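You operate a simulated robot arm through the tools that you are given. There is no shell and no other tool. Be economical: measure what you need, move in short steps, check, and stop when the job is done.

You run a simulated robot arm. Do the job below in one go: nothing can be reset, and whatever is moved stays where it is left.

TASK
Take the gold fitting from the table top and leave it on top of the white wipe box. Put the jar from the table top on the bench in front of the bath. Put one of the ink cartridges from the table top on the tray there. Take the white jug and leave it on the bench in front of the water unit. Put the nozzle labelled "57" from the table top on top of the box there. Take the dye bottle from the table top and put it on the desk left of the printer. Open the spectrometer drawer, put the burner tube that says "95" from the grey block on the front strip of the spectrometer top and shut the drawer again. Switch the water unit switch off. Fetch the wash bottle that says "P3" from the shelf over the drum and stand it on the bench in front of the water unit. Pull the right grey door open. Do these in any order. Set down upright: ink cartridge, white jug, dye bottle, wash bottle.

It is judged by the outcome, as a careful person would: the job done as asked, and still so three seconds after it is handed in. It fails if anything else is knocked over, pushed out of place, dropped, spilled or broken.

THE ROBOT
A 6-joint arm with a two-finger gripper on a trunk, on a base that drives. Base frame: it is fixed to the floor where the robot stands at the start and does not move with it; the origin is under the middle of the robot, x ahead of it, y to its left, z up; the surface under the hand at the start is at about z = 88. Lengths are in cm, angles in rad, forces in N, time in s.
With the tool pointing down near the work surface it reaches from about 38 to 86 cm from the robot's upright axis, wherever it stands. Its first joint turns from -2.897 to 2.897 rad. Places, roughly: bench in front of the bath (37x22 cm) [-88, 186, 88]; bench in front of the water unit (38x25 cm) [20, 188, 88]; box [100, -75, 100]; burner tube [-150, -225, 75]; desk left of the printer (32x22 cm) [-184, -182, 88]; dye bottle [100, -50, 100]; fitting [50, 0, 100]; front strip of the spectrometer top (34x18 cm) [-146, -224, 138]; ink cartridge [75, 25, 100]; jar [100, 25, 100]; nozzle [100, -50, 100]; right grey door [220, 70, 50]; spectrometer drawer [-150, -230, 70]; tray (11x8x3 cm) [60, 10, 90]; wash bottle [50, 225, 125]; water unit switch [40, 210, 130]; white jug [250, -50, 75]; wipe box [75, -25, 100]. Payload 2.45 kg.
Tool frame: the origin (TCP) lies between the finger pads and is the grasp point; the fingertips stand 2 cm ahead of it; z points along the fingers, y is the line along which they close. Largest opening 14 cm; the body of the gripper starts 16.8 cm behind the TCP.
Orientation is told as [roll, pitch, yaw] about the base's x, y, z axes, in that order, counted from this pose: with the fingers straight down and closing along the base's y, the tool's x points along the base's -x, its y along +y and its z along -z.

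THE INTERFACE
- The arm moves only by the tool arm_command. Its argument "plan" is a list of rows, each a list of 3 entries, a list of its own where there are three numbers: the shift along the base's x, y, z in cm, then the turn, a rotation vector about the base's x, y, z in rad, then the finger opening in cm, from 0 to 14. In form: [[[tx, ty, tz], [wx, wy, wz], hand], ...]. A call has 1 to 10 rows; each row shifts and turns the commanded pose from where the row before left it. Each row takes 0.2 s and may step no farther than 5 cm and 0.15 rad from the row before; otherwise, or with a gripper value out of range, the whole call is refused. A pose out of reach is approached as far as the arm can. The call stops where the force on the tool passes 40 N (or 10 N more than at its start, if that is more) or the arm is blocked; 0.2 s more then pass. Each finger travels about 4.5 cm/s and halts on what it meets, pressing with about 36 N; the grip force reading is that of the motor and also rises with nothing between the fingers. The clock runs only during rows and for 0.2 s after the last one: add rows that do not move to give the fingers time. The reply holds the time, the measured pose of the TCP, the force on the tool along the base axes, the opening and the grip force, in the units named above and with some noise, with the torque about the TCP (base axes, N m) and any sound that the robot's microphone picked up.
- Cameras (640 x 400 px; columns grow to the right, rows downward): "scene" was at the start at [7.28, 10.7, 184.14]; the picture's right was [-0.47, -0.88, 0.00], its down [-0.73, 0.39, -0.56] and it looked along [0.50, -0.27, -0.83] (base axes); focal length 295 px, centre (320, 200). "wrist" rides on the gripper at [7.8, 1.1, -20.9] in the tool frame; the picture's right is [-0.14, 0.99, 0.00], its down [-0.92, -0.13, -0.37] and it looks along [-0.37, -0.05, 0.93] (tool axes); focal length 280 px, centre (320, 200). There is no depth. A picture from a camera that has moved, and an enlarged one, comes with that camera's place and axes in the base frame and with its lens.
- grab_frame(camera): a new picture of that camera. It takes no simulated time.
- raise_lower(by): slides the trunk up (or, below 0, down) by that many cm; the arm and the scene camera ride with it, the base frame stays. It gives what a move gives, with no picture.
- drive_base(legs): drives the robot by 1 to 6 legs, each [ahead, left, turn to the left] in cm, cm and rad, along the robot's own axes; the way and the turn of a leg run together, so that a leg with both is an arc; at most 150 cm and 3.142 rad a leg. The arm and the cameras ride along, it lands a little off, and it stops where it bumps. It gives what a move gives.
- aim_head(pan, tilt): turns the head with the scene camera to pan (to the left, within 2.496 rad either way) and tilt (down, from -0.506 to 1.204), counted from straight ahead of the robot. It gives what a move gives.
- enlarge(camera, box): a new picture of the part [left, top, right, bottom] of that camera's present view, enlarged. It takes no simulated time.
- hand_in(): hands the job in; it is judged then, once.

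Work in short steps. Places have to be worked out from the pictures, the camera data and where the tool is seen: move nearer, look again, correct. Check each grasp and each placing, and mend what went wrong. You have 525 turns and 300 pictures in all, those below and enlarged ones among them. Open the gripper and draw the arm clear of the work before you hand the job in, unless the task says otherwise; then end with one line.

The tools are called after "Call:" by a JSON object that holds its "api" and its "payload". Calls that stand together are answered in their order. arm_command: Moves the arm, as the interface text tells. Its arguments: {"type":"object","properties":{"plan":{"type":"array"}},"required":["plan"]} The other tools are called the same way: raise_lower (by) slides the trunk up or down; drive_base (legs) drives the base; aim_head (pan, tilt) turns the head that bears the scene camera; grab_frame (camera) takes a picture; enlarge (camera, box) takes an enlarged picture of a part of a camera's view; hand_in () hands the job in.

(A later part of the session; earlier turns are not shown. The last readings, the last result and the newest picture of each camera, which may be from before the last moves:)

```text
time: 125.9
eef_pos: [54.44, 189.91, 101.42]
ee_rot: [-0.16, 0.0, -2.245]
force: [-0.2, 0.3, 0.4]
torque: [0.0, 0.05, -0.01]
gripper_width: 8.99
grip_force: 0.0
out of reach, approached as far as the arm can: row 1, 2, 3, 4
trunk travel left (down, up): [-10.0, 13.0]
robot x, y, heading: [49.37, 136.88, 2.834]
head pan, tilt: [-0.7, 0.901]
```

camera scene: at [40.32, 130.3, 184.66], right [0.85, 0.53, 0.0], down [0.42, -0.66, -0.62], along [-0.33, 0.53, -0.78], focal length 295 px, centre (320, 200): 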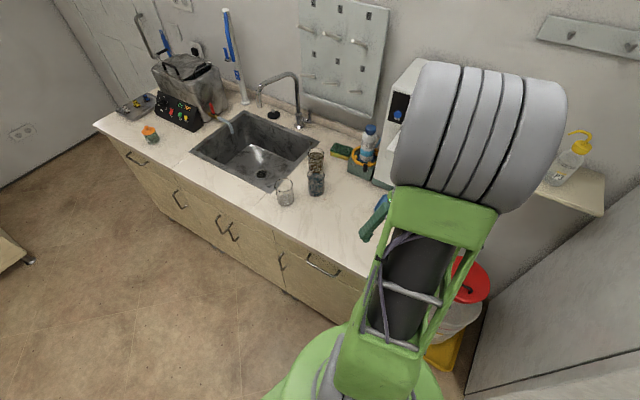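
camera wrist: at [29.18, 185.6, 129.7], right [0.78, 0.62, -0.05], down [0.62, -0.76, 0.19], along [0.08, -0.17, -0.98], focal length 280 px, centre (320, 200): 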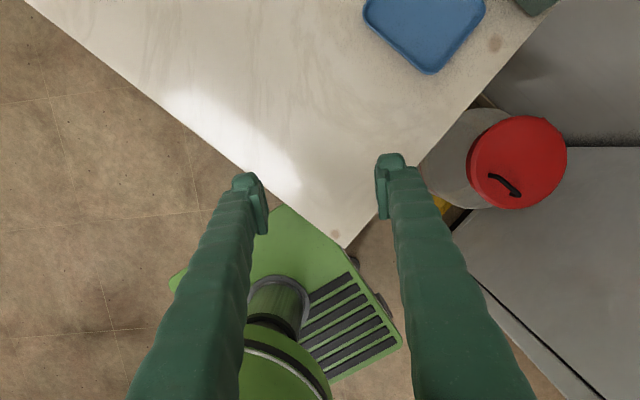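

Call:
{"api": "arm_command", "payload": {"plan": [[[0, 0.5, 2], [-0.05, -0.06, 0], 9], [[0, 0.5, 2], [-0.05, -0.065, 0], 9], [[0, 0.5, 2], [0, 0, 0], 9], [[0, 0, 2], [0, 0, 0], 9], [[0, 0, 2], [0, 0, 0], 9]]}}

Call:
{"api": "grab_frame", "payload": {"camera": "scene"}}

```text
time: 127.1
eef_pos: [54.3, 189.73, 106.81]
ee_rot: [-0.184, -0.003, -2.244]
force: [-0.3, -0.1, -0.6]
torque: [0.0, -0.01, -0.01]
gripper_width: 8.99
grip_force: 0.1
out of reach, approached as far as the arm can: row 1, 2, 4, 5
trunk travel left (down, up): [-10.0, 13.0]
robot x, y, heading: [49.58, 136.85, 2.832]
head pan, tilt: [-0.7, 0.901]
```

```text
234 pictures are left
camera scene: at [40.31, 130.26, 184.66], right [0.85, 0.53, 0.0], down [0.41, -0.66, -0.62], along [-0.33, 0.53, -0.78], focal length 295 px, centre (320, 200)
```

scene: 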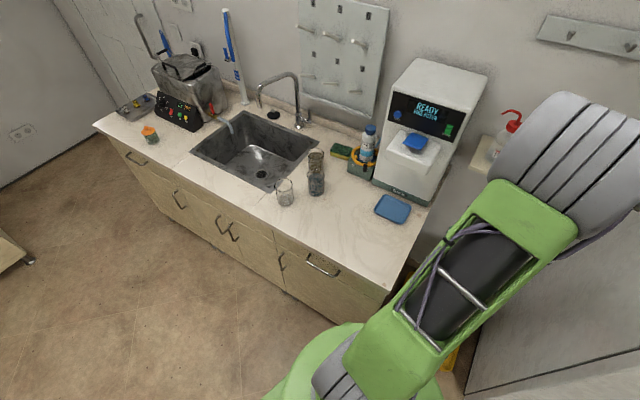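

Call:
{"api": "arm_command", "payload": {"plan": [[[0, 0, 0], [0, 0, -0.149], 9], [[0, 0, 0], [0, 0, -0.149], 9], [[0, 0, 0], [0, 0, -0.149], 9], [[0, 0, 0], [0, 0, -0.149], 9], [[0, 0, 0], [0, 0, -0.149], 9], [[0, 0, 0], [0, 0, -0.149], 9], [[0, 0, 0], [0, 0, 0], 9]]}}

```text
time: 128.7
eef_pos: [55.18, 186.48, 101.59]
ee_rot: [-0.191, -0.035, -3.134]
force: [-0.1, 0.3, 0.3]
torque: [0.02, -0.02, -0.02]
gripper_width: 8.98
grip_force: 0.0
out of reach, approached as far as the arm can: row 1, 2, 3, 4, 5, 6
trunk travel left (down, up): [-10.0, 13.0]
robot x, y, heading: [49.69, 136.72, 2.832]
head pan, tilt: [-0.7, 0.901]
```

Call:
{"api": "aim_head", "payload": {"pan": -1.5, "tilt": 0.8}}

Call:
{"api": "grab_frame", "payload": {"camera": "scene"}}

Call:
{"api": "grab_frame", "payload": {"camera": "wrist"}}

```text
time: 129.9
eef_pos: [55.37, 186.52, 101.71]
ee_rot: [-0.191, -0.036, -3.132]
force: [-0.5, -0.4, 0.3]
torque: [-0.03, -0.01, 0.01]
gripper_width: 9.0
grip_force: 0.0
trunk travel left (down, up): [-10.0, 13.0]
robot x, y, heading: [49.57, 136.96, 2.823]
head pan, tilt: [-1.499, 0.799]
```

```text
233 pictures are left
camera scene: at [46.24, 131.74, 185.45], right [0.97, -0.24, 0.0], down [-0.17, -0.7, -0.7], along [0.17, 0.68, -0.72], focal length 295 px, centre (320, 200)
```

scene: 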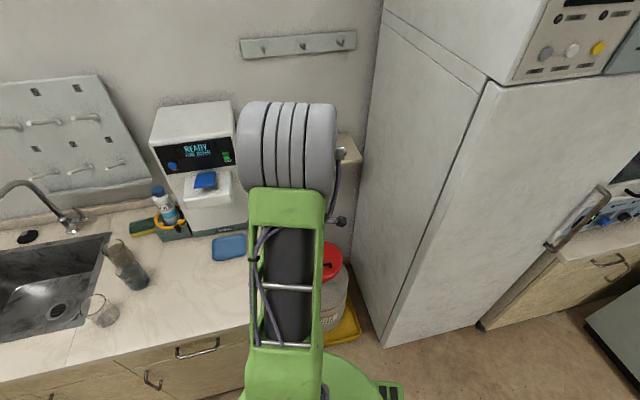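

```text
232 pictures are left
camera wrist: at [63.89, 181.49, 121.72], right [-0.14, -0.97, -0.18], down [-0.91, 0.05, 0.42], along [-0.4, 0.22, -0.89], focal length 280 px, centre (320, 200)
```

wrist: 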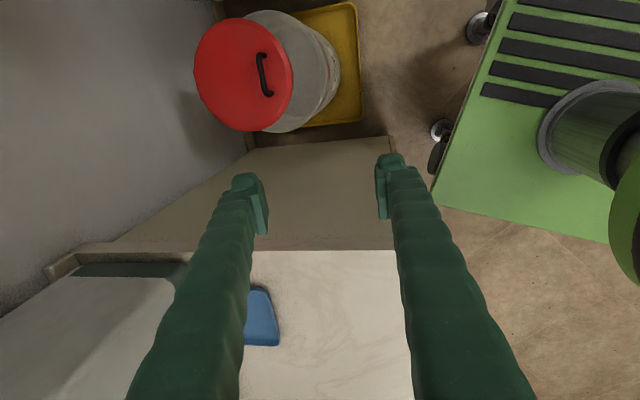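

Call:
{"api": "arm_command", "payload": {"plan": [[[0, 2, 1], [-0.05, 0, 0], 9], [[0, 2, 1], [-0.05, 0, 0], 9], [[0, 2, 1], [-0.05, 0, 0], 9], [[0, 2, 1], [-0.04, -0.03, 0], 9], [[0, 1, 1], [0, 0, 0], 9]]}}

```text
time: 131.1
eef_pos: [55.42, 191.36, 101.14]
ee_rot: [-0.099, -0.128, -3.133]
force: [-0.5, -0.2, 0.7]
torque: [-0.02, 0.03, 0.01]
gripper_width: 9.02
grip_force: 0.0
out of reach, approached as far as the arm can: row 1, 2, 3, 4
trunk travel left (down, up): [-10.0, 13.0]
robot x, y, heading: [49.3, 136.97, 2.834]
head pan, tilt: [-1.499, 0.799]
```

The wrist seems flipped (a wrist joint at its limit). I back away from the wall into open space to unwind it safely.

Call:
{"api": "drive_base", "payload": {"legs": [[14, 55, 0]]}}

Call:
{"api": "aim_head", "payload": {"pan": -0.6, "tilt": 0.9}}

Call:
{"api": "grab_frame", "payload": {"camera": "scene"}}

```text
time: 136.3
eef_pos: [24.56, 143.72, 101.18]
ee_rot: [-0.101, -0.129, -3.119]
force: [-0.2, -0.3, 0.1]
torque: [0.04, -0.03, 0.01]
gripper_width: 9.0
grip_force: 0.0
trunk travel left (down, up): [-10.0, 13.0]
robot x, y, heading: [20.05, 88.99, 2.844]
head pan, tilt: [-1.499, 0.799]
```

```text
time: 137.5
eef_pos: [24.59, 143.77, 101.16]
ee_rot: [-0.099, -0.132, -3.118]
force: [0.4, -0.3, 0.4]
torque: [0.02, 0.0, 0.01]
gripper_width: 8.98
grip_force: 0.0
trunk travel left (down, up): [-10.0, 13.0]
robot x, y, heading: [19.5, 89.15, 2.846]
head pan, tilt: [-0.6, 0.901]
```

```text
231 pictures are left
camera scene: at [9.87, 82.12, 184.66], right [0.78, 0.62, 0.0], down [0.49, -0.61, -0.62], along [-0.39, 0.49, -0.78], focal length 295 px, centre (320, 200)
```

scene: 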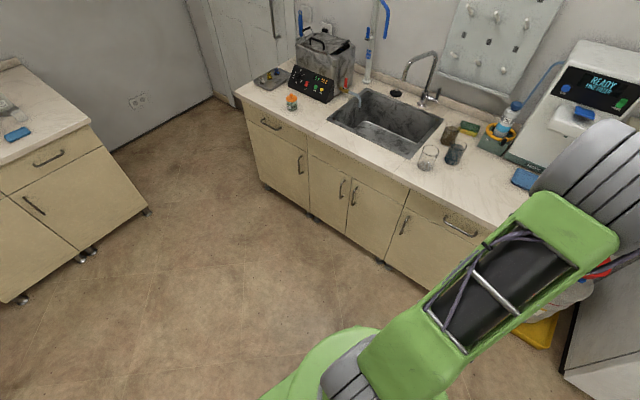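

I tilt the tool outward with the wrist about fixed, watching whether the poses become reachable.

Call:
{"api": "arm_command", "payload": {"plan": [[[0, 2.4, 0.3], [0.12, 0, 0], 9], [[0, 2.4, 0.5], [0.12, 0, 0], 9], [[0, 2.3, 0.8], [0.12, 0, 0], 9], [[0, 2.2, 1], [0.12, 0, 0], 9], [[0, 2, 1.2], [0.12, 0, 0], 9]]}}

```text
time: 138.7
eef_pos: [24.82, 154.68, 104.75]
ee_rot: [-0.703, -0.092, -3.051]
force: [0.6, -0.2, -0.9]
torque: [0.0, 0.0, 0.01]
gripper_width: 9.02
grip_force: 0.0
trunk travel left (down, up): [-10.0, 13.0]
robot x, y, heading: [19.81, 89.03, 2.84]
head pan, tilt: [-0.6, 0.901]
```

Call:
{"api": "arm_command", "payload": {"plan": [[[0, 1.5, 1.5], [0.12, 0, 0], 9], [[0, 1.4, 1.7], [0.12, 0, 0], 9], [[0, 1, 1.9], [0.12, 0, 0], 9], [[0, 0.7, 2], [0.12, 0, 0], 9], [[0, 0.5, 2.2], [0.12, 0, 0], 9], [[0, 0.5, 2.2], [0.12, 0, 0], 9]]}}

Call:
{"api": "grab_frame", "payload": {"camera": "scene"}}

```text
time: 140.1
eef_pos: [24.77, 160.58, 116.12]
ee_rot: [-1.424, -0.011, -3.013]
force: [0.2, -0.3, -1.1]
torque: [0.0, 0.03, 0.03]
gripper_width: 9.01
grip_force: 0.1
trunk travel left (down, up): [-10.0, 13.0]
robot x, y, heading: [20.05, 89.32, 2.84]
head pan, tilt: [-0.6, 0.901]
```

```text
230 pictures are left
camera scene: at [9.88, 82.14, 184.66], right [0.78, 0.62, 0.0], down [0.49, -0.61, -0.62], along [-0.39, 0.49, -0.78], focal length 295 px, centre (320, 200)
```

scene: 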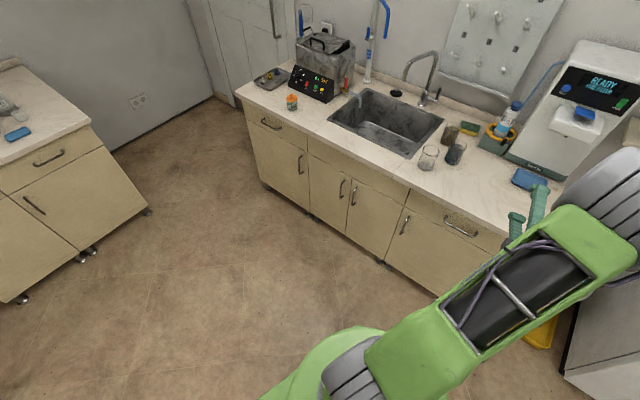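

All reachable with the tool horizontal. I spin the hand about its axis toward the natural roll.

Call:
{"api": "arm_command", "payload": {"plan": [[[0, 0, 0], [0, 0.149, 0], 9], [[0, 0, 0], [0, 0.149, 0], 9], [[0, 0, 0], [0, 0.149, 0], 9], [[0, 0, 0], [0, 0.149, 0], 9], [[0, 0, 0], [0, 0.149, 0], 9], [[0, 0, 0], [0, 0.149, 0], 9], [[0, 0, 0], [0, 0.149, 0], 9], [[0, 0, 0], [0, 0.149, 0], 9], [[0, 0, 0], [0, 0.149, 0], 9], [[0, 0, 0], [0, 0.149, 0], 9]]}}

Call:
{"api": "grab_frame", "payload": {"camera": "wrist"}}

```text
time: 142.3
eef_pos: [24.65, 160.5, 116.45]
ee_rot: [-2.511, -1.427, -2.049]
force: [0.2, 0.2, 0.6]
torque: [0.04, 0.04, 0.01]
gripper_width: 9.0
grip_force: 0.0
trunk travel left (down, up): [-10.0, 13.0]
robot x, y, heading: [19.5, 89.39, 2.844]
head pan, tilt: [-0.6, 0.901]
```

```text
229 pictures are left
camera wrist: at [27.32, 140.83, 106.17], right [-0.98, -0.17, 0.05], down [0.12, -0.46, 0.88], along [-0.12, 0.87, 0.48], focal length 280 px, centre (320, 200)
```

wrist: 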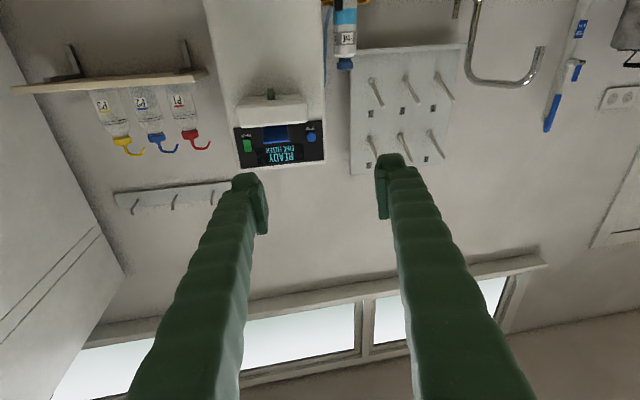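

Reachable. Now tilt the tool back down to vertical from this natural roll.

Call:
{"api": "arm_command", "payload": {"plan": [[[0, -0.5, -1.5], [-0.145, 0, 0], 9], [[0, -0.6, -1.5], [-0.145, 0, 0], 9], [[0, -0.7, -1.4], [-0.145, 0, 0], 9], [[0, -0.9, -1.2], [-0.145, 0, 0], 9], [[0, -1, -1], [-0.145, 0, 0], 9], [[0, -1, -0.6], [-0.145, 0, 0], 9], [[0, -1, 0], [-0.145, 0, 0], 9], [[0, -1, 0], [-0.145, 0, 0], 9], [[0, -1, 0], [-0.145, 0, 0], 9], [[0, -1, 0], [-0.12, 0, 0], 9]]}}

```text
time: 144.5
eef_pos: [24.63, 151.76, 109.32]
ee_rot: [0.139, -0.276, 1.642]
force: [-0.4, -0.7, 0.2]
torque: [-0.02, -0.01, -0.02]
gripper_width: 9.02
grip_force: 0.1
trunk travel left (down, up): [-10.0, 13.0]
robot x, y, heading: [20.24, 89.14, 2.842]
head pan, tilt: [-0.6, 0.901]
```

Call:
{"api": "arm_command", "payload": {"plan": [[[0, 0, 1], [-0.09, -0.055, 0], 9], [[0, 0, 1], [-0.09, -0.055, 0], 9], [[0, 0, 1], [-0.085, -0.048, 0], 9], [[0, 0, 1], [0, 0, -0.07], 9]]}}

```text
time: 145.5
eef_pos: [24.71, 151.16, 110.49]
ee_rot: [0.129, -0.209, 1.581]
force: [1.0, 0.0, 0.2]
torque: [0.03, 0.0, 0.01]
gripper_width: 9.01
grip_force: 0.1
out of reach, approached as far as the arm can: row 1, 2, 3
trunk travel left (down, up): [-10.0, 13.0]
robot x, y, heading: [19.44, 89.28, 2.842]
head pan, tilt: [-0.6, 0.901]
```

Still slightly blocked when vertical, so the wrist is flipped still. I tilt outward a bit and roll the hand about the forearm axis to unwind.

Call:
{"api": "arm_command", "payload": {"plan": [[[0, 2, 1], [0.12, 0, 0], 9], [[0, 2, 1], [0.12, 0, 0], 9], [[0, 2, 1], [0.12, 0, 0], 9], [[0, 0, 0], [0, 0.1, -0.1], 9], [[0, 0, 0], [0, 0.1, -0.1], 9], [[0, 0, 0], [0, 0.1, -0.1], 9]]}}

```text
time: 146.9
eef_pos: [24.88, 157.12, 113.39]
ee_rot: [0.456, -0.497, 1.107]
force: [-0.2, 0.8, 0.0]
torque: [0.0, 0.03, 0.06]
gripper_width: 9.0
grip_force: 0.0
trunk travel left (down, up): [-10.0, 13.0]
robot x, y, heading: [19.78, 89.24, 2.845]
head pan, tilt: [-0.6, 0.901]
```

Call:
{"api": "arm_command", "payload": {"plan": [[[0, 0, 0], [0, 0.1, -0.1], 9], [[0, 0, 0], [0, 0.1, -0.1], 9], [[0, 0, 0], [0, 0.1, -0.1], 9], [[0, 0, 0], [0, 0.1, -0.1], 9], [[0, 0, 0], [0, 0.1, -0.1], 9], [[0, 0, 0], [0, 0.1, -0.1], 9], [[0, 0, 0], [0, 0.1, -0.1], 9], [[0, 0, 0], [0, 0.1, -0.1], 9], [[0, 0, 0], [0, 0.1, -0.1], 9], [[0, 0, 0], [0, 0.1, -0.1], 9]]}}

Call:
{"api": "aim_head", "payload": {"pan": -1.5, "tilt": 0.7}}

Call:
{"api": "grab_frame", "payload": {"camera": "scene"}}

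```text
time: 149.1
eef_pos: [24.86, 157.29, 113.53]
ee_rot: [0.936, 0.338, -0.023]
force: [-0.3, 0.2, -0.3]
torque: [0.02, -0.02, 0.02]
gripper_width: 9.01
grip_force: 0.1
trunk travel left (down, up): [-10.0, 13.0]
robot x, y, heading: [19.51, 89.21, 2.844]
head pan, tilt: [-0.6, 0.901]
```

```text
time: 150.3
eef_pos: [24.85, 157.24, 113.66]
ee_rot: [0.934, 0.337, -0.022]
force: [-0.5, -0.2, -0.4]
torque: [-0.01, 0.0, 0.01]
gripper_width: 8.99
grip_force: 0.1
trunk travel left (down, up): [-10.0, 13.0]
robot x, y, heading: [19.62, 89.02, 2.841]
head pan, tilt: [-1.499, 0.7]
```

```text
228 pictures are left
camera scene: at [16.48, 84.49, 186.27], right [0.97, -0.22, 0.0], down [-0.14, -0.63, -0.76], along [0.17, 0.75, -0.64], focal length 295 px, centre (320, 200)
```

scene: 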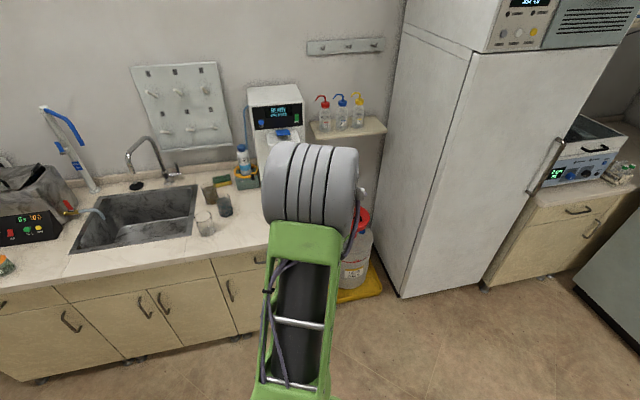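

Now try leveling the tool from this roll.

Call:
{"api": "arm_command", "payload": {"plan": [[[0, -1, -0.5], [-0.12, -0.04, 0], 9], [[0, -1, -0.5], [-0.12, -0.04, 0], 9], [[0, -1, 0], [-0.12, -0.04, 0], 9], [[0, -1, 0], [-0.12, -0.04, 0], 9], [[0, -1, 0], [-0.12, -0.04, 0], 9], [[0, -1, 0], [-0.12, -0.04, 0], 9], [[0, 0, 0], [-0.12, -0.04, 0], 9], [[0, 0, 0], [-0.09, -0.04, 0], 9]]}}

```text
time: 152.1
eef_pos: [29.77, 153.25, 108.75]
ee_rot: [0.569, -0.062, -0.22]
force: [-0.5, 0.6, -0.1]
torque: [-0.04, -0.02, 0.01]
gripper_width: 8.99
grip_force: 0.0
out of reach, approached as far as the arm can: row 3, 4, 5, 6, 7, 8
trunk travel left (down, up): [-10.0, 13.0]
robot x, y, heading: [19.49, 89.39, 2.847]
head pan, tilt: [-1.499, 0.7]
```

The roll joint is likely pinned at its lower limit while the other wrist joint unwinds; I keep rolling in the same sense at alignment, then level.

Call:
{"api": "arm_command", "payload": {"plan": [[[-1, 1, 0.5], [0.12, 0, 0], 9], [[-1, 1, 0.5], [0.12, 0, 0], 9], [[-1, 1, 0.5], [0.05, 0.1, -0.05], 9], [[0, 0, 0], [0, 0.1, -0.1], 9], [[0, 0, 0], [0, 0.1, -0.1], 9], [[0, 0, 0], [0, 0.1, -0.1], 9], [[0, 0, 0], [0, 0.1, -0.1], 9], [[0, 0, 0], [0, 0.1, -0.1], 9], [[0, 0, 0], [0, 0.1, -0.1], 9], [[0, 0, 0], [0, 0.1, -0.1], 9]]}}

Call:
{"api": "arm_command", "payload": {"plan": [[[0, 0, 0], [0, 0.1, -0.1], 9], [[0, 0, 0], [0, 0.1, -0.1], 9], [[0, 0, 0], [0, 0, 0], 9]]}}

```text
time: 154.3
eef_pos: [21.35, 148.45, 99.01]
ee_rot: [0.236, 0.579, -1.068]
force: [0.4, 0.8, 0.0]
torque: [-0.01, -0.03, 0.0]
gripper_width: 8.99
grip_force: 0.0
out of reach, approached as far as the arm can: row 1, 2, 3, 5, 6, 7, 8, 9, 10
trunk travel left (down, up): [-10.0, 13.0]
robot x, y, heading: [19.97, 89.02, 2.842]
head pan, tilt: [-1.499, 0.7]
```

```text
time: 155.1
eef_pos: [19.13, 144.92, 94.8]
ee_rot: [0.109, 0.656, -1.342]
force: [0.8, -0.8, 0.8]
torque: [-0.01, 0.01, 0.0]
gripper_width: 9.02
grip_force: 0.1
out of reach, approached as far as the arm can: row 1, 2
trunk travel left (down, up): [-10.0, 13.0]
robot x, y, heading: [19.74, 89.12, 2.845]
head pan, tilt: [-1.499, 0.7]
```

Call:
{"api": "arm_command", "payload": {"plan": [[[0, 0, 2], [-0.12, 0, 0], 9], [[0, 0, 2], [-0.12, 0, 0], 9], [[0, 0, 2], [-0.12, 0, 0], 9], [[0, 0, 2], [-0.12, 0, 0], 9], [[0, 0, 2], [-0.1, -0.05, 0], 9], [[0, 0, 2], [0, -0.05, 0], 9]]}}

```text
time: 156.5
eef_pos: [18.35, 144.07, 105.0]
ee_rot: [0.107, 0.088, -1.366]
force: [0.5, -0.1, -0.8]
torque: [0.02, 0.0, -0.01]
gripper_width: 9.01
grip_force: 0.0
out of reach, approached as far as the arm can: row 1, 2, 3, 6
trunk travel left (down, up): [-10.0, 13.0]
robot x, y, heading: [19.51, 89.31, 2.845]
head pan, tilt: [-1.499, 0.7]
```

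Nearly level again; now rotate the hand positively away from that limit.

Call:
{"api": "arm_command", "payload": {"plan": [[[0, 0, 0], [0, 0, 0.149], 9], [[0, 0, 0], [0, 0, 0.149], 9], [[0, 0, 0], [0, 0, 0.149], 9], [[0, 0, 0], [-0.05, 0.04, 0.1], 9], [[0, 0, 0], [-0.05, 0.04, 0.1], 9], [[0, 0, 1], [0, 0, 0.149], 9], [[0, 0, 2], [0, 0, 0.149], 9], [[0, 0, 2], [0, 0, 0.149], 9], [[0, 0, 2], [0, 0, 0.149], 9], [[0, 0, 2], [0, 0, 0.149], 9]]}}

```text
time: 158.7
eef_pos: [18.21, 143.97, 114.07]
ee_rot: [0.009, 0.067, 0.009]
force: [-0.5, -0.6, -0.4]
torque: [-0.03, 0.0, 0.0]
gripper_width: 9.01
grip_force: 0.0
trunk travel left (down, up): [-10.0, 13.0]
robot x, y, heading: [19.46, 89.23, 2.845]
head pan, tilt: [-1.499, 0.7]
```

The wrist is healthy again. I square the base to the room (turn 0.297 left), then re-centre the hand.

Call:
{"api": "drive_base", "payload": {"legs": [[0, 0, 0.297]]}}

Call:
{"api": "arm_command", "payload": {"plan": [[[4, 0.5, 0], [0, -0.06, -0.1], 9], [[4, 0.5, 1], [0, 0, -0.1], 9], [[4, 0.5, 1], [0, 0, -0.1], 9], [[4, 0.5, 1], [0, 0, 0], 9], [[4, 0.5, 1], [0, 0, 0], 9]]}}

```text
time: 160.1
eef_pos: [2.12, 141.21, 114.17]
ee_rot: [0.009, 0.065, 0.309]
force: [0.3, -0.2, -0.1]
torque: [0.03, -0.04, 0.01]
gripper_width: 9.0
grip_force: 0.1
trunk travel left (down, up): [-10.0, 13.0]
robot x, y, heading: [19.57, 88.95, -3.144]
head pan, tilt: [-1.499, 0.7]
```

```text
time: 161.3
eef_pos: [22.28, 143.83, 118.13]
ee_rot: [-0.006, 0.01, 0.006]
force: [0.4, 0.4, -0.2]
torque: [0.04, 0.03, -0.02]
gripper_width: 9.01
grip_force: 0.0
trunk travel left (down, up): [-10.0, 13.0]
robot x, y, heading: [19.23, 89.31, -3.139]
head pan, tilt: [-1.499, 0.7]
```

Drive to (64,146) in front of the shelf, raising the trunk for the shelf work.

Call:
{"api": "drive_base", "payload": {"legs": [[-44.5, -57, 0]]}}

Call:
{"api": "raise_lower", "payload": {"by": 13}}

Call:
{"api": "aim_head", "payload": {"pan": -1.75, "tilt": 0.7}}

Call:
{"api": "grab_frame", "payload": {"camera": "scene"}}

Call:
{"api": "grab_frame", "payload": {"camera": "wrist"}}

```text
time: 166.8
eef_pos: [68.59, 201.34, 118.27]
ee_rot: [-0.008, 0.008, 0.003]
force: [0.1, 0.4, 0.7]
torque: [0.01, -0.03, -0.03]
gripper_width: 9.01
grip_force: 0.1
trunk travel left (down, up): [-10.0, 13.0]
robot x, y, heading: [65.69, 146.67, 3.147]
head pan, tilt: [-1.499, 0.7]
```

```text
time: 168.4
eef_pos: [68.57, 201.08, 131.24]
ee_rot: [-0.006, 0.01, 0.004]
force: [0.6, -0.9, -0.2]
torque: [0.03, 0.02, 0.0]
gripper_width: 9.0
grip_force: 0.0
trunk travel left (down, up): [-23.0, 0.0]
robot x, y, heading: [66.22, 146.81, 3.138]
head pan, tilt: [-1.499, 0.7]
```

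```text
time: 169.2
eef_pos: [68.55, 201.16, 131.22]
ee_rot: [-0.006, 0.008, 0.003]
force: [-0.2, 0.0, 0.1]
torque: [0.0, -0.01, -0.02]
gripper_width: 8.99
grip_force: 0.1
trunk travel left (down, up): [-23.0, 0.0]
robot x, y, heading: [65.97, 146.61, 3.138]
head pan, tilt: [-1.751, 0.7]
```

```text
227 pictures are left
camera scene: at [66.44, 141.12, 199.27], right [0.98, -0.18, 0.0], down [-0.11, -0.63, -0.76], along [0.14, 0.75, -0.64], focal length 295 px, centre (320, 200)
```

scene: 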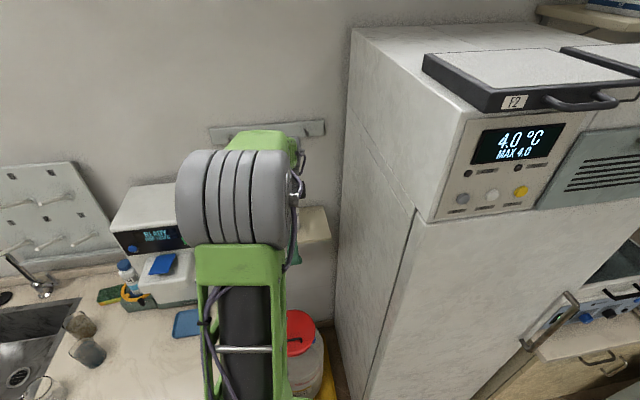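

```text
226 pictures are left
camera wrist: at [60.85, 202.39, 152.25], right [0.13, 0.99, -0.01], down [0.92, -0.12, 0.36], along [0.36, -0.06, -0.93], focal length 280 px, centre (320, 200)
```

wrist: 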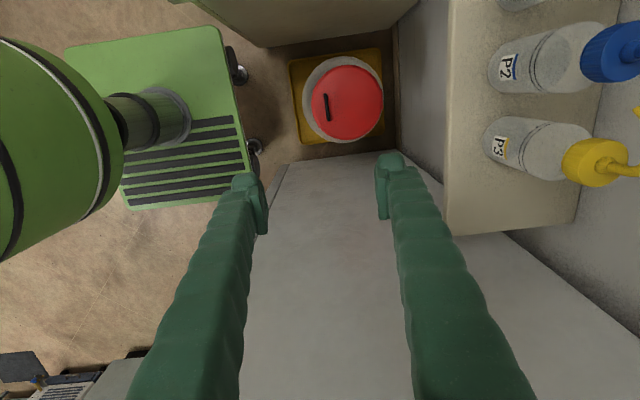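

P3 is at (71.6, 228.7) on the shelf at z≈110 (front edge y≈219.6). I rise to z 137, then go above it with the fingers straddling front/back.

Call:
{"api": "arm_command", "payload": {"plan": [[[1, 0, 3], [0, 0, 0], 9.5], [[2, 0, 3], [0, 0, 0], 9.5], [[0, 4.6, 0], [0, 0, 0], 9.5], [[0, 4.6, 0], [0, 0, 0], 9.5], [[0, 4.6, 0], [0, 0, 0], 9.5], [[0, 4.6, 0], [0, 0, 0], 9.5], [[0, 4.6, 0], [0, 0, 0], 9.5], [[0, 4.4, 0], [0, 0, 0], 9.5], [[0, 0, 0], [0, 0, 0], 9.5]]}}

Call:
{"api": "grab_frame", "payload": {"camera": "wrist"}}

```text
time: 171.2
eef_pos: [70.51, 221.75, 135.54]
ee_rot: [-0.006, 0.008, 0.003]
force: [0.4, 0.3, 0.0]
torque: [0.11, -0.04, 0.0]
gripper_width: 9.52
grip_force: 0.1
out of reach, approached as far as the arm can: row 7, 8
trunk travel left (down, up): [-23.0, 0.0]
robot x, y, heading: [65.77, 146.67, 3.144]
head pan, tilt: [-1.751, 0.7]
```

```text
225 pictures are left
camera wrist: at [62.86, 222.83, 156.54], right [0.13, 0.99, -0.01], down [0.92, -0.12, 0.36], along [0.36, -0.05, -0.93], focal length 280 px, centre (320, 200)
```

wrist: 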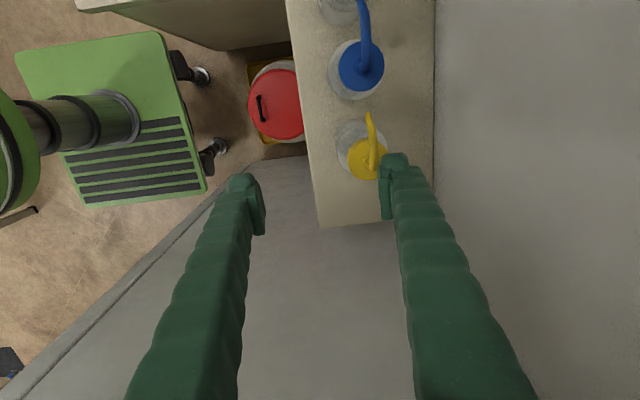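

The reach ends 7 cm short. I draw back a little and drive 6 cm right and 7 cm closer.

Call:
{"api": "arm_command", "payload": {"plan": [[[0, -4, 0.5], [0, 0, 0], 9.5], [[0, -4, 0.5], [0, 0, 0], 9.5], [[0, -2, 0], [0, 0, 0], 9.5]]}}

Call:
{"api": "drive_base", "payload": {"legs": [[-6, -7, 0]]}}

```text
time: 172.0
eef_pos: [70.58, 221.19, 135.78]
ee_rot: [-0.012, 0.008, 0.004]
force: [-0.6, 1.0, -0.1]
torque: [0.02, 0.02, 0.0]
gripper_width: 9.51
grip_force: 0.1
out of reach, approached as far as the arm can: row 1, 2, 3
trunk travel left (down, up): [-23.0, 0.0]
robot x, y, heading: [65.98, 146.83, 3.139]
head pan, tilt: [-1.751, 0.7]
```

```text
time: 173.4
eef_pos: [76.29, 228.05, 135.78]
ee_rot: [-0.011, 0.008, 0.005]
force: [0.1, 0.1, -0.1]
torque: [0.05, -0.02, 0.04]
gripper_width: 9.5
grip_force: 0.1
trunk travel left (down, up): [-23.0, 0.0]
robot x, y, heading: [71.33, 153.47, 3.138]
head pan, tilt: [-1.751, 0.7]
stopped in leg 1: the robot was blocked; the commanded pose is now the measured one
```

The base stopped a hair before the end. I check what is near the base and the hand.

Call:
{"api": "grab_frame", "payload": {"camera": "wrist"}}

Call:
{"api": "aim_head", "payload": {"pan": -1.9, "tilt": 1.2}}

Call:
{"api": "grab_frame", "payload": {"camera": "scene"}}

```text
224 pictures are left
camera wrist: at [68.69, 229.21, 156.87], right [0.13, 0.99, -0.01], down [0.92, -0.12, 0.36], along [0.36, -0.06, -0.93], focal length 280 px, centre (320, 200)
```

wrist: 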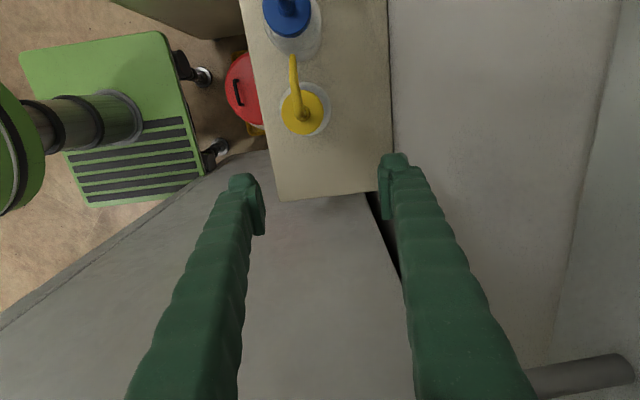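

```text
time: 174.3
eef_pos: [76.31, 228.04, 135.75]
ee_rot: [-0.01, 0.012, 0.006]
force: [0.4, -0.8, 0.0]
torque: [-0.01, -0.02, 0.0]
gripper_width: 9.5
grip_force: 0.0
trunk travel left (down, up): [-23.0, 0.0]
robot x, y, heading: [71.48, 153.24, 3.133]
head pan, tilt: [-1.901, 1.201]
```

```text
223 pictures are left
camera scene: at [72.41, 144.83, 195.68], right [0.95, -0.33, 0.0], down [-0.3, -0.88, -0.36], along [0.12, 0.34, -0.93], focal length 295 px, centre (320, 200)
```

scene: 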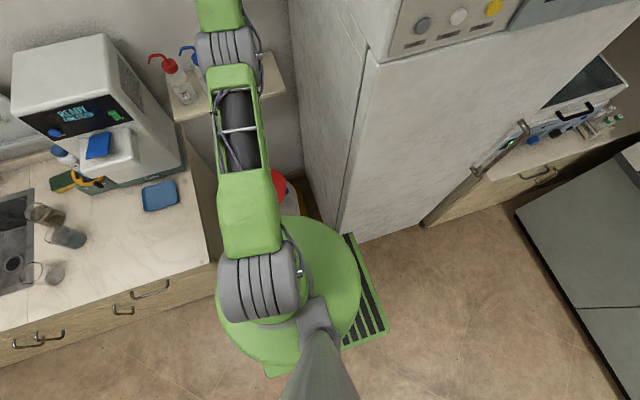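

P3 now measures (70.5, 226.5). I align the hand over it (−5.8, −1.5) and look again.

Call:
{"api": "arm_command", "payload": {"plan": [[[0, -1.5, 0], [0, 0, 0], 9.5], [[-3, 0, 0], [0, 0, 0], 9.5], [[-2.8, 0, 0], [0, 0, 0], 9.5], [[0, 0, 0], [0, 0, 0], 9.5]]}}

Call:
{"api": "grab_frame", "payload": {"camera": "wrist"}}

```text
time: 175.3
eef_pos: [70.78, 228.61, 136.38]
ee_rot: [-0.011, 0.012, 0.005]
force: [0.2, 0.0, 0.3]
torque: [-0.01, -0.02, -0.01]
gripper_width: 9.52
grip_force: 0.1
out of reach, approached as far as the arm can: row 1, 3
trunk travel left (down, up): [-23.0, 0.0]
robot x, y, heading: [71.34, 153.57, 3.132]
head pan, tilt: [-1.901, 1.201]
```

```text
222 pictures are left
camera wrist: at [63.09, 229.8, 157.35], right [0.13, 0.99, -0.01], down [0.92, -0.12, 0.36], along [0.36, -0.06, -0.93], focal length 280 px, centre (320, 200)
```

wrist: 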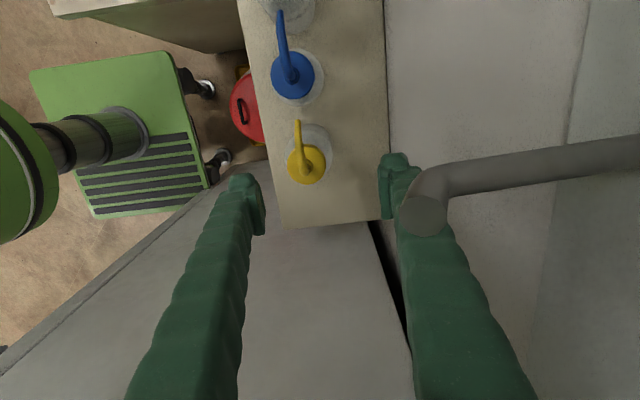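

There are coat pegs at z≈148 right beside the hand, so a vertical descent is risky. I back the base straight away 25 cm and will approach from the front with a tilted tool below the pegs.

Call:
{"api": "drive_base", "payload": {"legs": [[0, 25, 0]]}}

```text
time: 178.1
eef_pos: [70.86, 203.72, 136.35]
ee_rot: [-0.011, 0.011, -0.002]
force: [0.3, -0.5, 0.0]
torque: [0.03, -0.02, 0.02]
gripper_width: 9.51
grip_force: 0.0
trunk travel left (down, up): [-23.0, 0.0]
robot x, y, heading: [71.59, 128.78, 3.132]
head pan, tilt: [-1.901, 1.201]
```

Lower the trunk again and turn the hand to yaw 1.57 (natural roll), drawing it in a bit.

Call:
{"api": "raise_lower", "payload": {"by": -8}}

Call:
{"api": "arm_command", "payload": {"plan": [[[0, -2, 0], [0, 0, 0.149], 9.5], [[0, -2, 0], [0, 0, 0.149], 9.5], [[0, -2, 0], [0, 0, 0.149], 9.5], [[0, -2, 0], [0, 0, 0.149], 9.5], [[0, -2, 0], [0, 0, 0.149], 9.5], [[0, -2, 0], [0, 0, 0.149], 9.5], [[0, 0, 0], [0, 0, 0.149], 9.5], [[0, 0, 0], [0, 0, 0.149], 9.5], [[0, 0, 0], [0, 0, 0.149], 9.5], [[0, 0, 0], [0, 0, 0.149], 9.5]]}}

Call:
{"api": "arm_command", "payload": {"plan": [[[0, 1, 0], [0, 0, 0.08], 9.5], [[0, 1, -1], [0.14, 0, 0], 9.5], [[0, 1, -1], [0.14, 0, 0], 9.5], [[0, 1, -1], [0.14, 0, 0], 9.5], [[0, 1, -1], [0.14, 0, 0], 9.5], [[0, 1, -1], [0.14, 0, 0], 9.5], [[0, 1, -1], [0.14, 0, 0], 9.5], [[0, 1, 0], [0.14, 0, 0], 9.5]]}}

Call:
{"api": "grab_frame", "payload": {"camera": "wrist"}}

```text
time: 179.3
eef_pos: [70.93, 203.82, 128.38]
ee_rot: [-0.012, 0.011, -0.002]
force: [0.3, -0.2, 0.4]
torque: [0.01, 0.02, 0.02]
gripper_width: 9.51
grip_force: 0.2
trunk travel left (down, up): [-15.0, 8.0]
robot x, y, heading: [71.49, 128.52, 3.133]
head pan, tilt: [-1.901, 1.201]
```

```text
time: 181.5
eef_pos: [71.59, 200.15, 135.91]
ee_rot: [-0.018, 0.021, 1.294]
force: [0.2, -0.3, -0.7]
torque: [0.02, 0.02, -0.03]
gripper_width: 9.5
grip_force: 0.0
out of reach, approached as far as the arm can: row 1, 2, 3, 4, 5, 6
trunk travel left (down, up): [-15.0, 8.0]
robot x, y, heading: [71.21, 128.89, 3.134]
head pan, tilt: [-1.901, 1.201]
```

```text
time: 183.3
eef_pos: [71.53, 201.13, 135.69]
ee_rot: [-0.018, 0.007, 1.372]
force: [-1.0, -0.7, 0.5]
torque: [0.01, 0.01, -0.01]
gripper_width: 9.5
grip_force: 0.1
out of reach, approached as far as the arm can: row 2, 3, 4, 5, 6, 7, 8
trunk travel left (down, up): [-15.0, 8.0]
robot x, y, heading: [71.44, 128.52, 3.131]
head pan, tilt: [-1.901, 1.201]
```

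```text
221 pictures are left
camera wrist: at [68.6, 193.82, 156.62], right [-0.94, 0.33, -0.02], down [0.3, 0.88, 0.36], along [0.14, 0.34, -0.93], focal length 280 px, centre (320, 200)
```

wrist: 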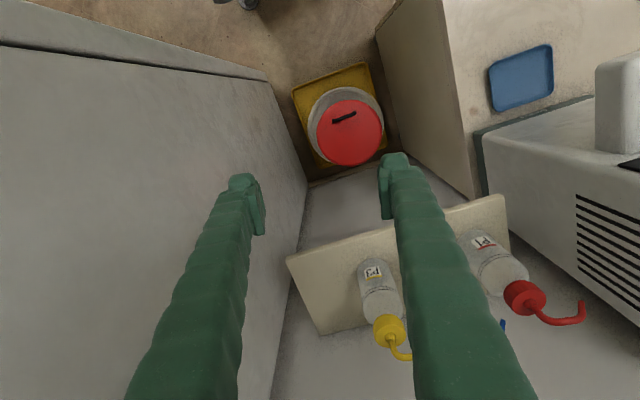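

The arm may be fully stretched (stuck in the straight-elbow pose). I try moving straight down to bend it.

Call:
{"api": "arm_command", "payload": {"plan": [[[0, 0, -4], [0, 0, 0], 9.5], [[0, 0, -4], [0, 0, 0], 9.5], [[0, 0, -4], [0, 0, 0], 9.5]]}}

```text
time: 184.1
eef_pos: [71.68, 201.09, 134.7]
ee_rot: [-0.017, 0.01, 1.369]
force: [-0.2, -0.7, 1.0]
torque: [0.05, 0.03, -0.01]
gripper_width: 9.52
grip_force: 0.0
out of reach, approached as far as the arm can: row 1, 2, 3
trunk travel left (down, up): [-15.0, 8.0]
robot x, y, heading: [71.31, 128.51, 3.133]
head pan, tilt: [-1.901, 1.201]
```

Call:
{"api": "aim_head", "payload": {"pan": -1.57, "tilt": 0.5}}

Call:
{"api": "grab_frame", "payload": {"camera": "scene"}}

```text
time: 185.1
eef_pos: [71.55, 201.18, 134.58]
ee_rot: [-0.017, 0.01, 1.37]
force: [-0.8, 0.1, 0.1]
torque: [0.03, 0.03, -0.02]
gripper_width: 9.51
grip_force: 0.0
trunk travel left (down, up): [-15.0, 8.0]
robot x, y, heading: [71.36, 128.57, 3.132]
head pan, tilt: [-1.571, 0.499]
```

```text
220 pictures are left
camera scene: at [70.44, 123.83, 193.04], right [1.0, -0.01, 0.0], down [0.0, -0.48, -0.88], along [0.01, 0.88, -0.48], focal length 295 px, centre (320, 200)
```

scene: 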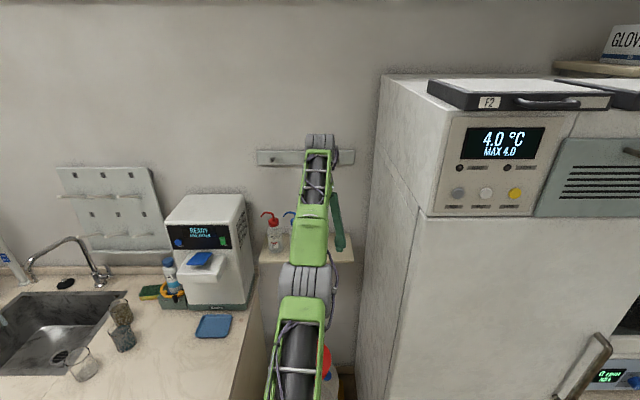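

Call:
{"api": "arm_command", "payload": {"plan": [[[0, 0, 4], [0, 0, 0], 9.5], [[0, 0, 4], [0, 0, 0], 9.5], [[0, 0, 4], [0, 0, 0], 9.5], [[0, 0, 4], [0, 0, 0], 9.5]]}}

```text
time: 186.1
eef_pos: [70.88, 194.4, 147.08]
ee_rot: [-0.016, 0.002, 1.369]
force: [0.0, 0.1, -0.8]
torque: [0.06, -0.01, 0.0]
gripper_width: 9.52
grip_force: 0.0
out of reach, approached as far as the arm can: row 1, 2, 3, 4
trunk travel left (down, up): [-15.0, 8.0]
robot x, y, heading: [71.3, 128.41, 3.139]
head pan, tilt: [-1.571, 0.499]
```

The elbow is straight or slightly over-extended. I push outward first, then arc downward so it bends the right way.

Call:
{"api": "arm_command", "payload": {"plan": [[[0, 4, 1], [0, 0, 0], 9.5], [[0, 4, -1], [0, 0, 0], 9.5], [[0, 2, -4], [0, 0, 0], 9.5], [[0, 1, -4], [0, 0, 0], 9.5], [[0, 0, -4], [0, 0, 0], 9.5], [[0, -2, -4], [0, 0, 0], 9.5]]}}

```text
time: 187.5
eef_pos: [70.62, 197.24, 128.9]
ee_rot: [-0.018, 0.006, 1.368]
force: [0.5, 0.5, 1.0]
torque: [0.04, 0.01, -0.01]
gripper_width: 9.5
grip_force: 0.1
out of reach, approached as far as the arm can: row 1, 2
trunk travel left (down, up): [-15.0, 8.0]
robot x, y, heading: [71.96, 128.26, 3.133]
head pan, tilt: [-1.571, 0.499]
```

That freed it. Move inward a little to confirm, then tilt.

Call:
{"api": "arm_command", "payload": {"plan": [[[0, -3, -2], [0, 0, 0], 9.5], [[0, -3, -2], [0, 0, 0], 9.5], [[0, -2, -1], [0, 0, 0.1], 9.5], [[0, 0, 0], [0, 0, 0.1], 9.5]]}}

Call:
{"api": "grab_frame", "payload": {"camera": "scene"}}

```text
time: 188.5
eef_pos: [70.54, 189.36, 123.8]
ee_rot: [-0.017, 0.007, 1.572]
force: [0.3, 0.3, 0.1]
torque: [0.01, 0.01, 0.03]
gripper_width: 9.52
grip_force: 0.0
trunk travel left (down, up): [-15.0, 8.0]
robot x, y, heading: [71.55, 128.8, 3.132]
head pan, tilt: [-1.571, 0.499]
```

```text
219 pictures are left
camera scene: at [70.44, 123.84, 193.05], right [1.0, -0.01, 0.0], down [0.0, -0.48, -0.88], along [0.01, 0.88, -0.48], focal length 295 px, centre (320, 200)
```

scene: 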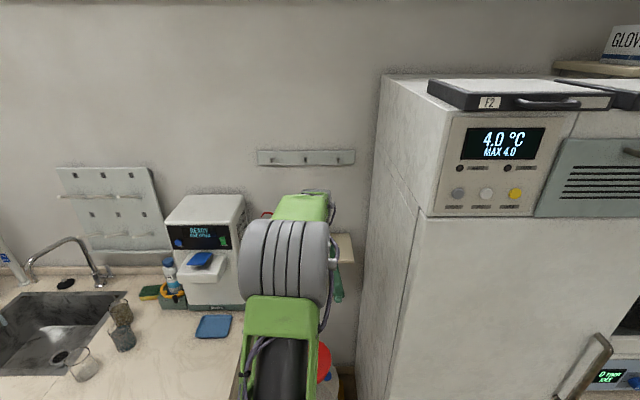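

Elbow is up again. Now tilt the tool forward by ~1.0 rad while moving out, at z≈118.

Call:
{"api": "arm_command", "payload": {"plan": [[[0, 2, -1], [0.143, 0, 0], 9.5], [[0, 2, -1], [0.143, 0, 0], 9.5], [[0, 2, -1], [0.143, 0, 0], 9.5], [[0, 2, -1], [0.143, 0, 0], 9.5], [[0, 2, -1], [0.143, 0, 0], 9.5], [[0, 1, -1], [0.143, 0, 0], 9.5], [[0, 0, 0], [0.143, 0, 0], 9.5]]}}

Call:
{"api": "grab_frame", "payload": {"camera": "wrist"}}

```text
time: 190.1
eef_pos: [70.4, 200.03, 118.15]
ee_rot: [-0.014, -0.992, 1.564]
force: [-1.2, 0.0, 0.3]
torque: [-0.04, -0.1, -0.15]
gripper_width: 9.51
grip_force: 0.1
out of reach, approached as far as the arm can: row 5, 6
trunk travel left (down, up): [-15.0, 8.0]
robot x, y, heading: [71.59, 128.69, 3.134]
head pan, tilt: [-1.571, 0.499]
```

```text
218 pictures are left
camera wrist: at [68.81, 178.15, 123.07], right [-0.99, 0.09, 0.11], down [0.12, 0.19, 0.97], along [0.07, 0.98, -0.2], focal length 280 px, centre (320, 200)
```

wrist: 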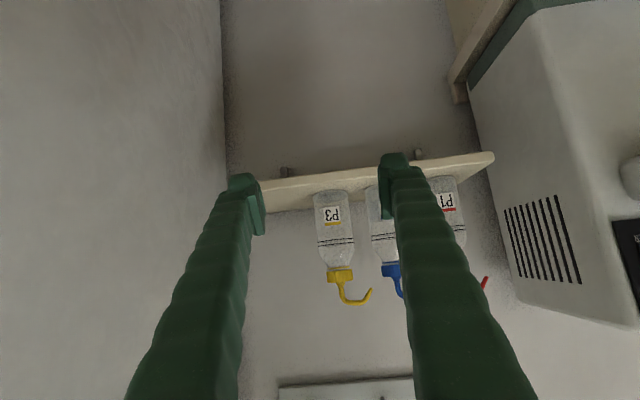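

The bottle is at x≈70.2, P2 at 61.4; the gap is tight for a straight approach, so I turn the tool 0.6 rad to come in diagonally from the right front.

Call:
{"api": "arm_command", "payload": {"plan": [[[1.5, 0.5, 0], [0, 0, 0.12], 9], [[1.5, 0.5, 0], [0, 0, 0.12], 9], [[1.5, 0.5, 0], [0, 0, 0.12], 9], [[1.5, 1, 0], [0, 0, 0.12], 9], [[1.5, 1.5, 0], [0, 0, 0.12], 9], [[0, 0, 0], [0, 0, 0], 9]]}}

Call:
{"api": "grab_frame", "payload": {"camera": "wrist"}}

```text
time: 191.7
eef_pos: [73.87, 202.41, 117.9]
ee_rot: [-0.005, -0.985, 2.188]
force: [0.8, -1.3, 0.8]
torque: [0.06, 0.03, -0.03]
gripper_width: 9.01
grip_force: 0.1
trunk travel left (down, up): [-15.0, 8.0]
robot x, y, heading: [71.19, 128.44, -3.141]
head pan, tilt: [-1.571, 0.499]
stopped in row 6: the arm was blocked; the commanded pose is now the measured one
```

```text
217 pictures are left
camera wrist: at [85.55, 183.96, 123.12], right [-0.85, -0.51, 0.11], down [-0.01, 0.24, 0.97], along [-0.52, 0.83, -0.21], focal length 280 px, centre (320, 200)
```

wrist: 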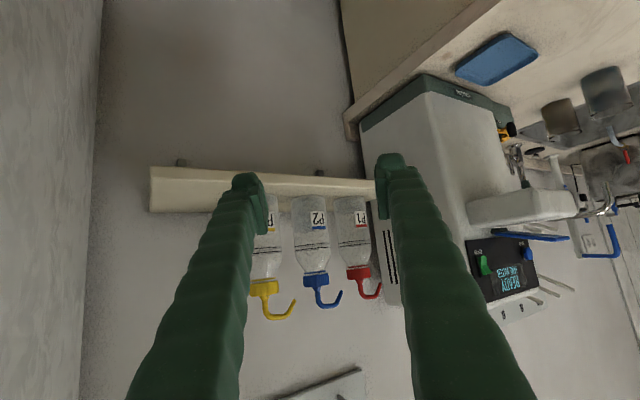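

Something (likely the wrist near the fridge corner) blocked. I rotate back to a milder 0.35 rad and away from the fridge.

Call:
{"api": "arm_command", "payload": {"plan": [[[-1.5, 0, 0], [0, 0, -0.09], 9], [[-1.5, 0, 0], [0, 0, -0.09], 9], [[0, 0, 0], [0, 0, -0.09], 9], [[0, 0, 0], [0, 0, 0], 9]]}}

Call:
{"api": "grab_frame", "payload": {"camera": "wrist"}}

Call:
{"api": "grab_frame", "payload": {"camera": "scene"}}

```text
time: 192.7
eef_pos: [73.06, 203.33, 117.44]
ee_rot: [0.013, -0.985, 1.893]
force: [0.3, -0.1, 0.0]
torque: [0.0, 0.01, 0.05]
gripper_width: 9.02
grip_force: 0.0
trunk travel left (down, up): [-15.0, 8.0]
robot x, y, heading: [71.71, 128.59, 3.139]
head pan, tilt: [-1.571, 0.499]
```

```text
216 pictures are left
camera wrist: at [79.09, 182.42, 122.58], right [-0.96, -0.25, 0.12], down [0.06, 0.23, 0.97], along [-0.27, 0.94, -0.21], focal length 280 px, centre (320, 200)
```

wrist: 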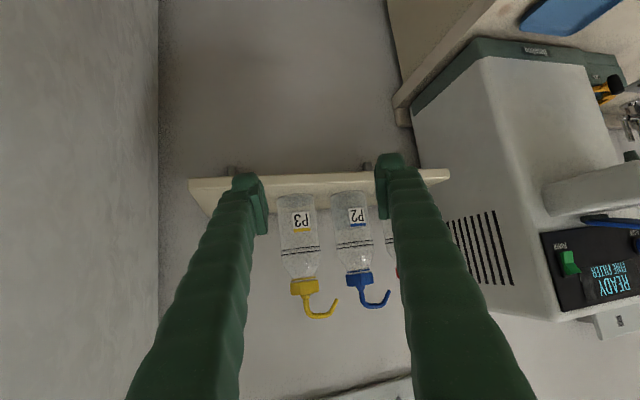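

```text
215 pictures are left
camera scene: at [70.38, 123.79, 193.05], right [1.0, 0.0, 0.0], down [0.0, -0.48, -0.88], along [0.0, 0.88, -0.48], focal length 295 px, centre (320, 200)
```

scene: 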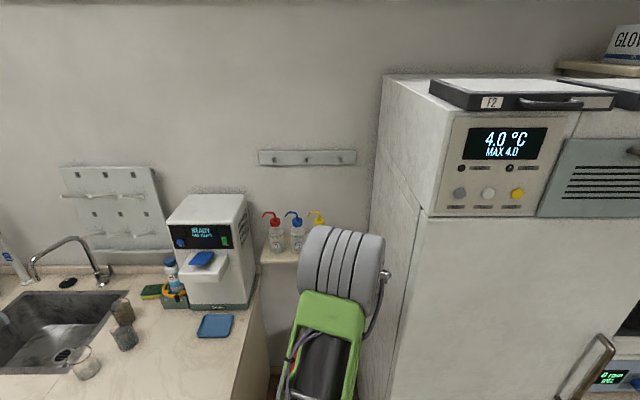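

The elbow is near the fridge; I shift the base 11 cm to the left and 4 cm closer.

Call:
{"api": "drive_base", "payload": {"legs": [[11, -4, 0]]}}

Call:
{"api": "arm_command", "payload": {"plan": [[[4, 0, 0.3], [0, 0, 0.02], 9], [[4, 0, 0.3], [0, 0, 0.02], 9], [[4, 0, 0.3], [0, 0, 0], 9], [[2, 0, 0], [0, 0, 0], 9], [[0, 0, 0], [0, 0, 0], 8]]}}

Call:
{"api": "grab_frame", "payload": {"camera": "wrist"}}

```text
time: 194.0
eef_pos: [62.06, 207.61, 117.54]
ee_rot: [0.011, -0.987, 1.895]
force: [-0.1, -0.2, -0.7]
torque: [-0.01, -0.07, -0.07]
gripper_width: 8.98
grip_force: 0.0
trunk travel left (down, up): [-15.0, 8.0]
robot x, y, heading: [60.07, 132.8, 3.139]
head pan, tilt: [-1.571, 0.499]
```

```text
time: 195.2
eef_pos: [75.68, 207.23, 118.47]
ee_rot: [0.011, -0.985, 1.936]
force: [-0.1, -0.2, 0.1]
torque: [-0.01, 0.04, 0.01]
gripper_width: 8.01
grip_force: 0.0
trunk travel left (down, up): [-15.0, 8.0]
robot x, y, heading: [60.56, 132.4, 3.137]
head pan, tilt: [-1.571, 0.499]
```

```text
214 pictures are left
camera wrist: at [82.6, 186.66, 123.62], right [-0.95, -0.29, 0.12], down [0.05, 0.24, 0.97], along [-0.31, 0.93, -0.21], focal length 280 px, centre (320, 200)
```

wrist: 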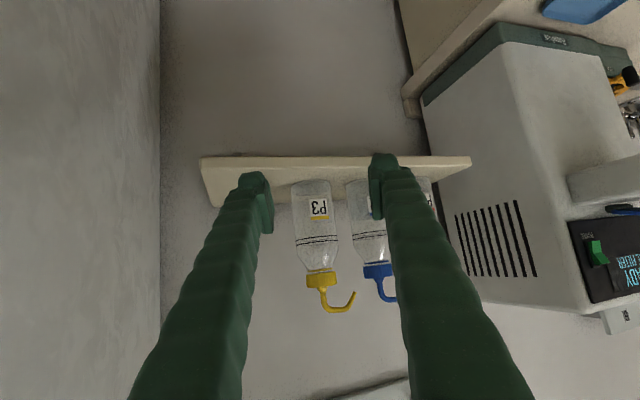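

Bottle at (70.2, 226.8). I shift laterally 1.9 cm to align the approach line, then advance 14 cm and look.

Call:
{"api": "arm_command", "payload": {"plan": [[[1.75, 0.67, 0], [0, 0, 0], 7.9], [[-1.43, 3.74, 0], [0, 0, 0], 7.9], [[-1.43, 3.74, 0], [0, 0, 0], 7.9], [[-1.43, 3.74, 0], [0, 0, 0], 7.9], [[0, 0, 0], [0, 0, 0], 7.9]]}}

Call:
{"api": "grab_frame", "payload": {"camera": "wrist"}}

```text
time: 196.4
eef_pos: [73.44, 219.51, 118.61]
ee_rot: [0.01, -0.987, 1.933]
force: [-0.4, -1.1, -0.9]
torque: [0.0, -0.01, 0.01]
gripper_width: 7.91
grip_force: 0.0
trunk travel left (down, up): [-15.0, 8.0]
robot x, y, heading: [60.48, 133.2, 3.137]
head pan, tilt: [-1.571, 0.499]
```

```text
213 pictures are left
camera wrist: at [80.31, 198.88, 123.63], right [-0.95, -0.29, 0.12], down [0.05, 0.24, 0.97], along [-0.31, 0.93, -0.21], focal length 280 px, centre (320, 200)
```

wrist: 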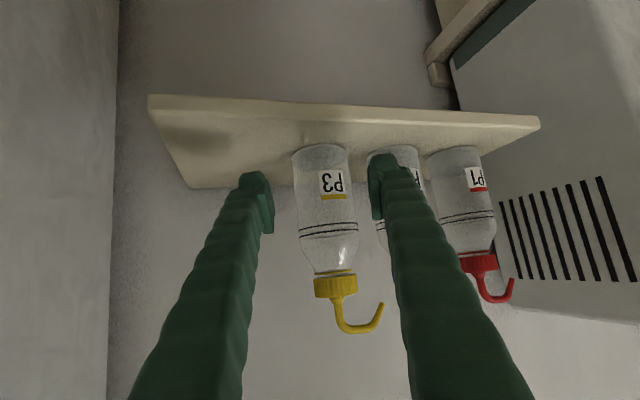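

Nearly aligned. I advance the last 6.7 cm with opening 7.5 and look before closing.

Call:
{"api": "arm_command", "payload": {"plan": [[[-0.9, 2, 0], [0, 0, 0], 7.5], [[-0.9, 2.1, 0], [0, 0, 0], 7.5], [[-0.8, 2.1, 0], [0, 0, 0], 7.5], [[0, 0, 0], [0, 0, 0], 7.5]]}}

Call:
{"api": "grab_frame", "payload": {"camera": "wrist"}}

```text
time: 197.4
eef_pos: [71.04, 225.47, 118.65]
ee_rot: [0.01, -0.986, 1.935]
force: [0.6, 0.4, -0.1]
torque: [0.03, -0.02, -0.02]
gripper_width: 7.48
grip_force: 0.1
trunk travel left (down, up): [-15.0, 8.0]
robot x, y, heading: [60.32, 133.02, 3.141]
head pan, tilt: [-1.571, 0.499]
```

```text
212 pictures are left
camera wrist: at [77.73, 204.89, 123.65], right [-0.95, -0.29, 0.12], down [0.05, 0.24, 0.97], along [-0.31, 0.93, -0.21], focal length 280 px, centre (320, 200)
```

wrist: 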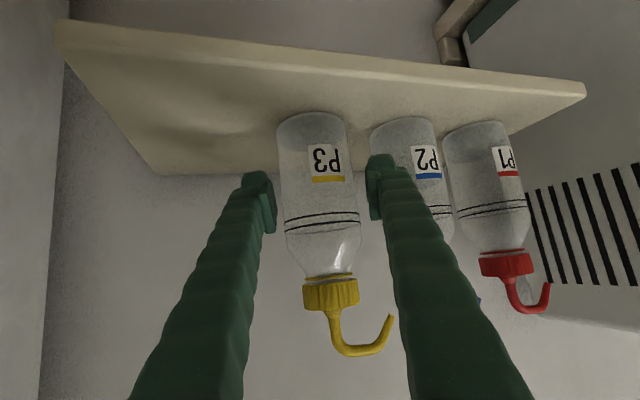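

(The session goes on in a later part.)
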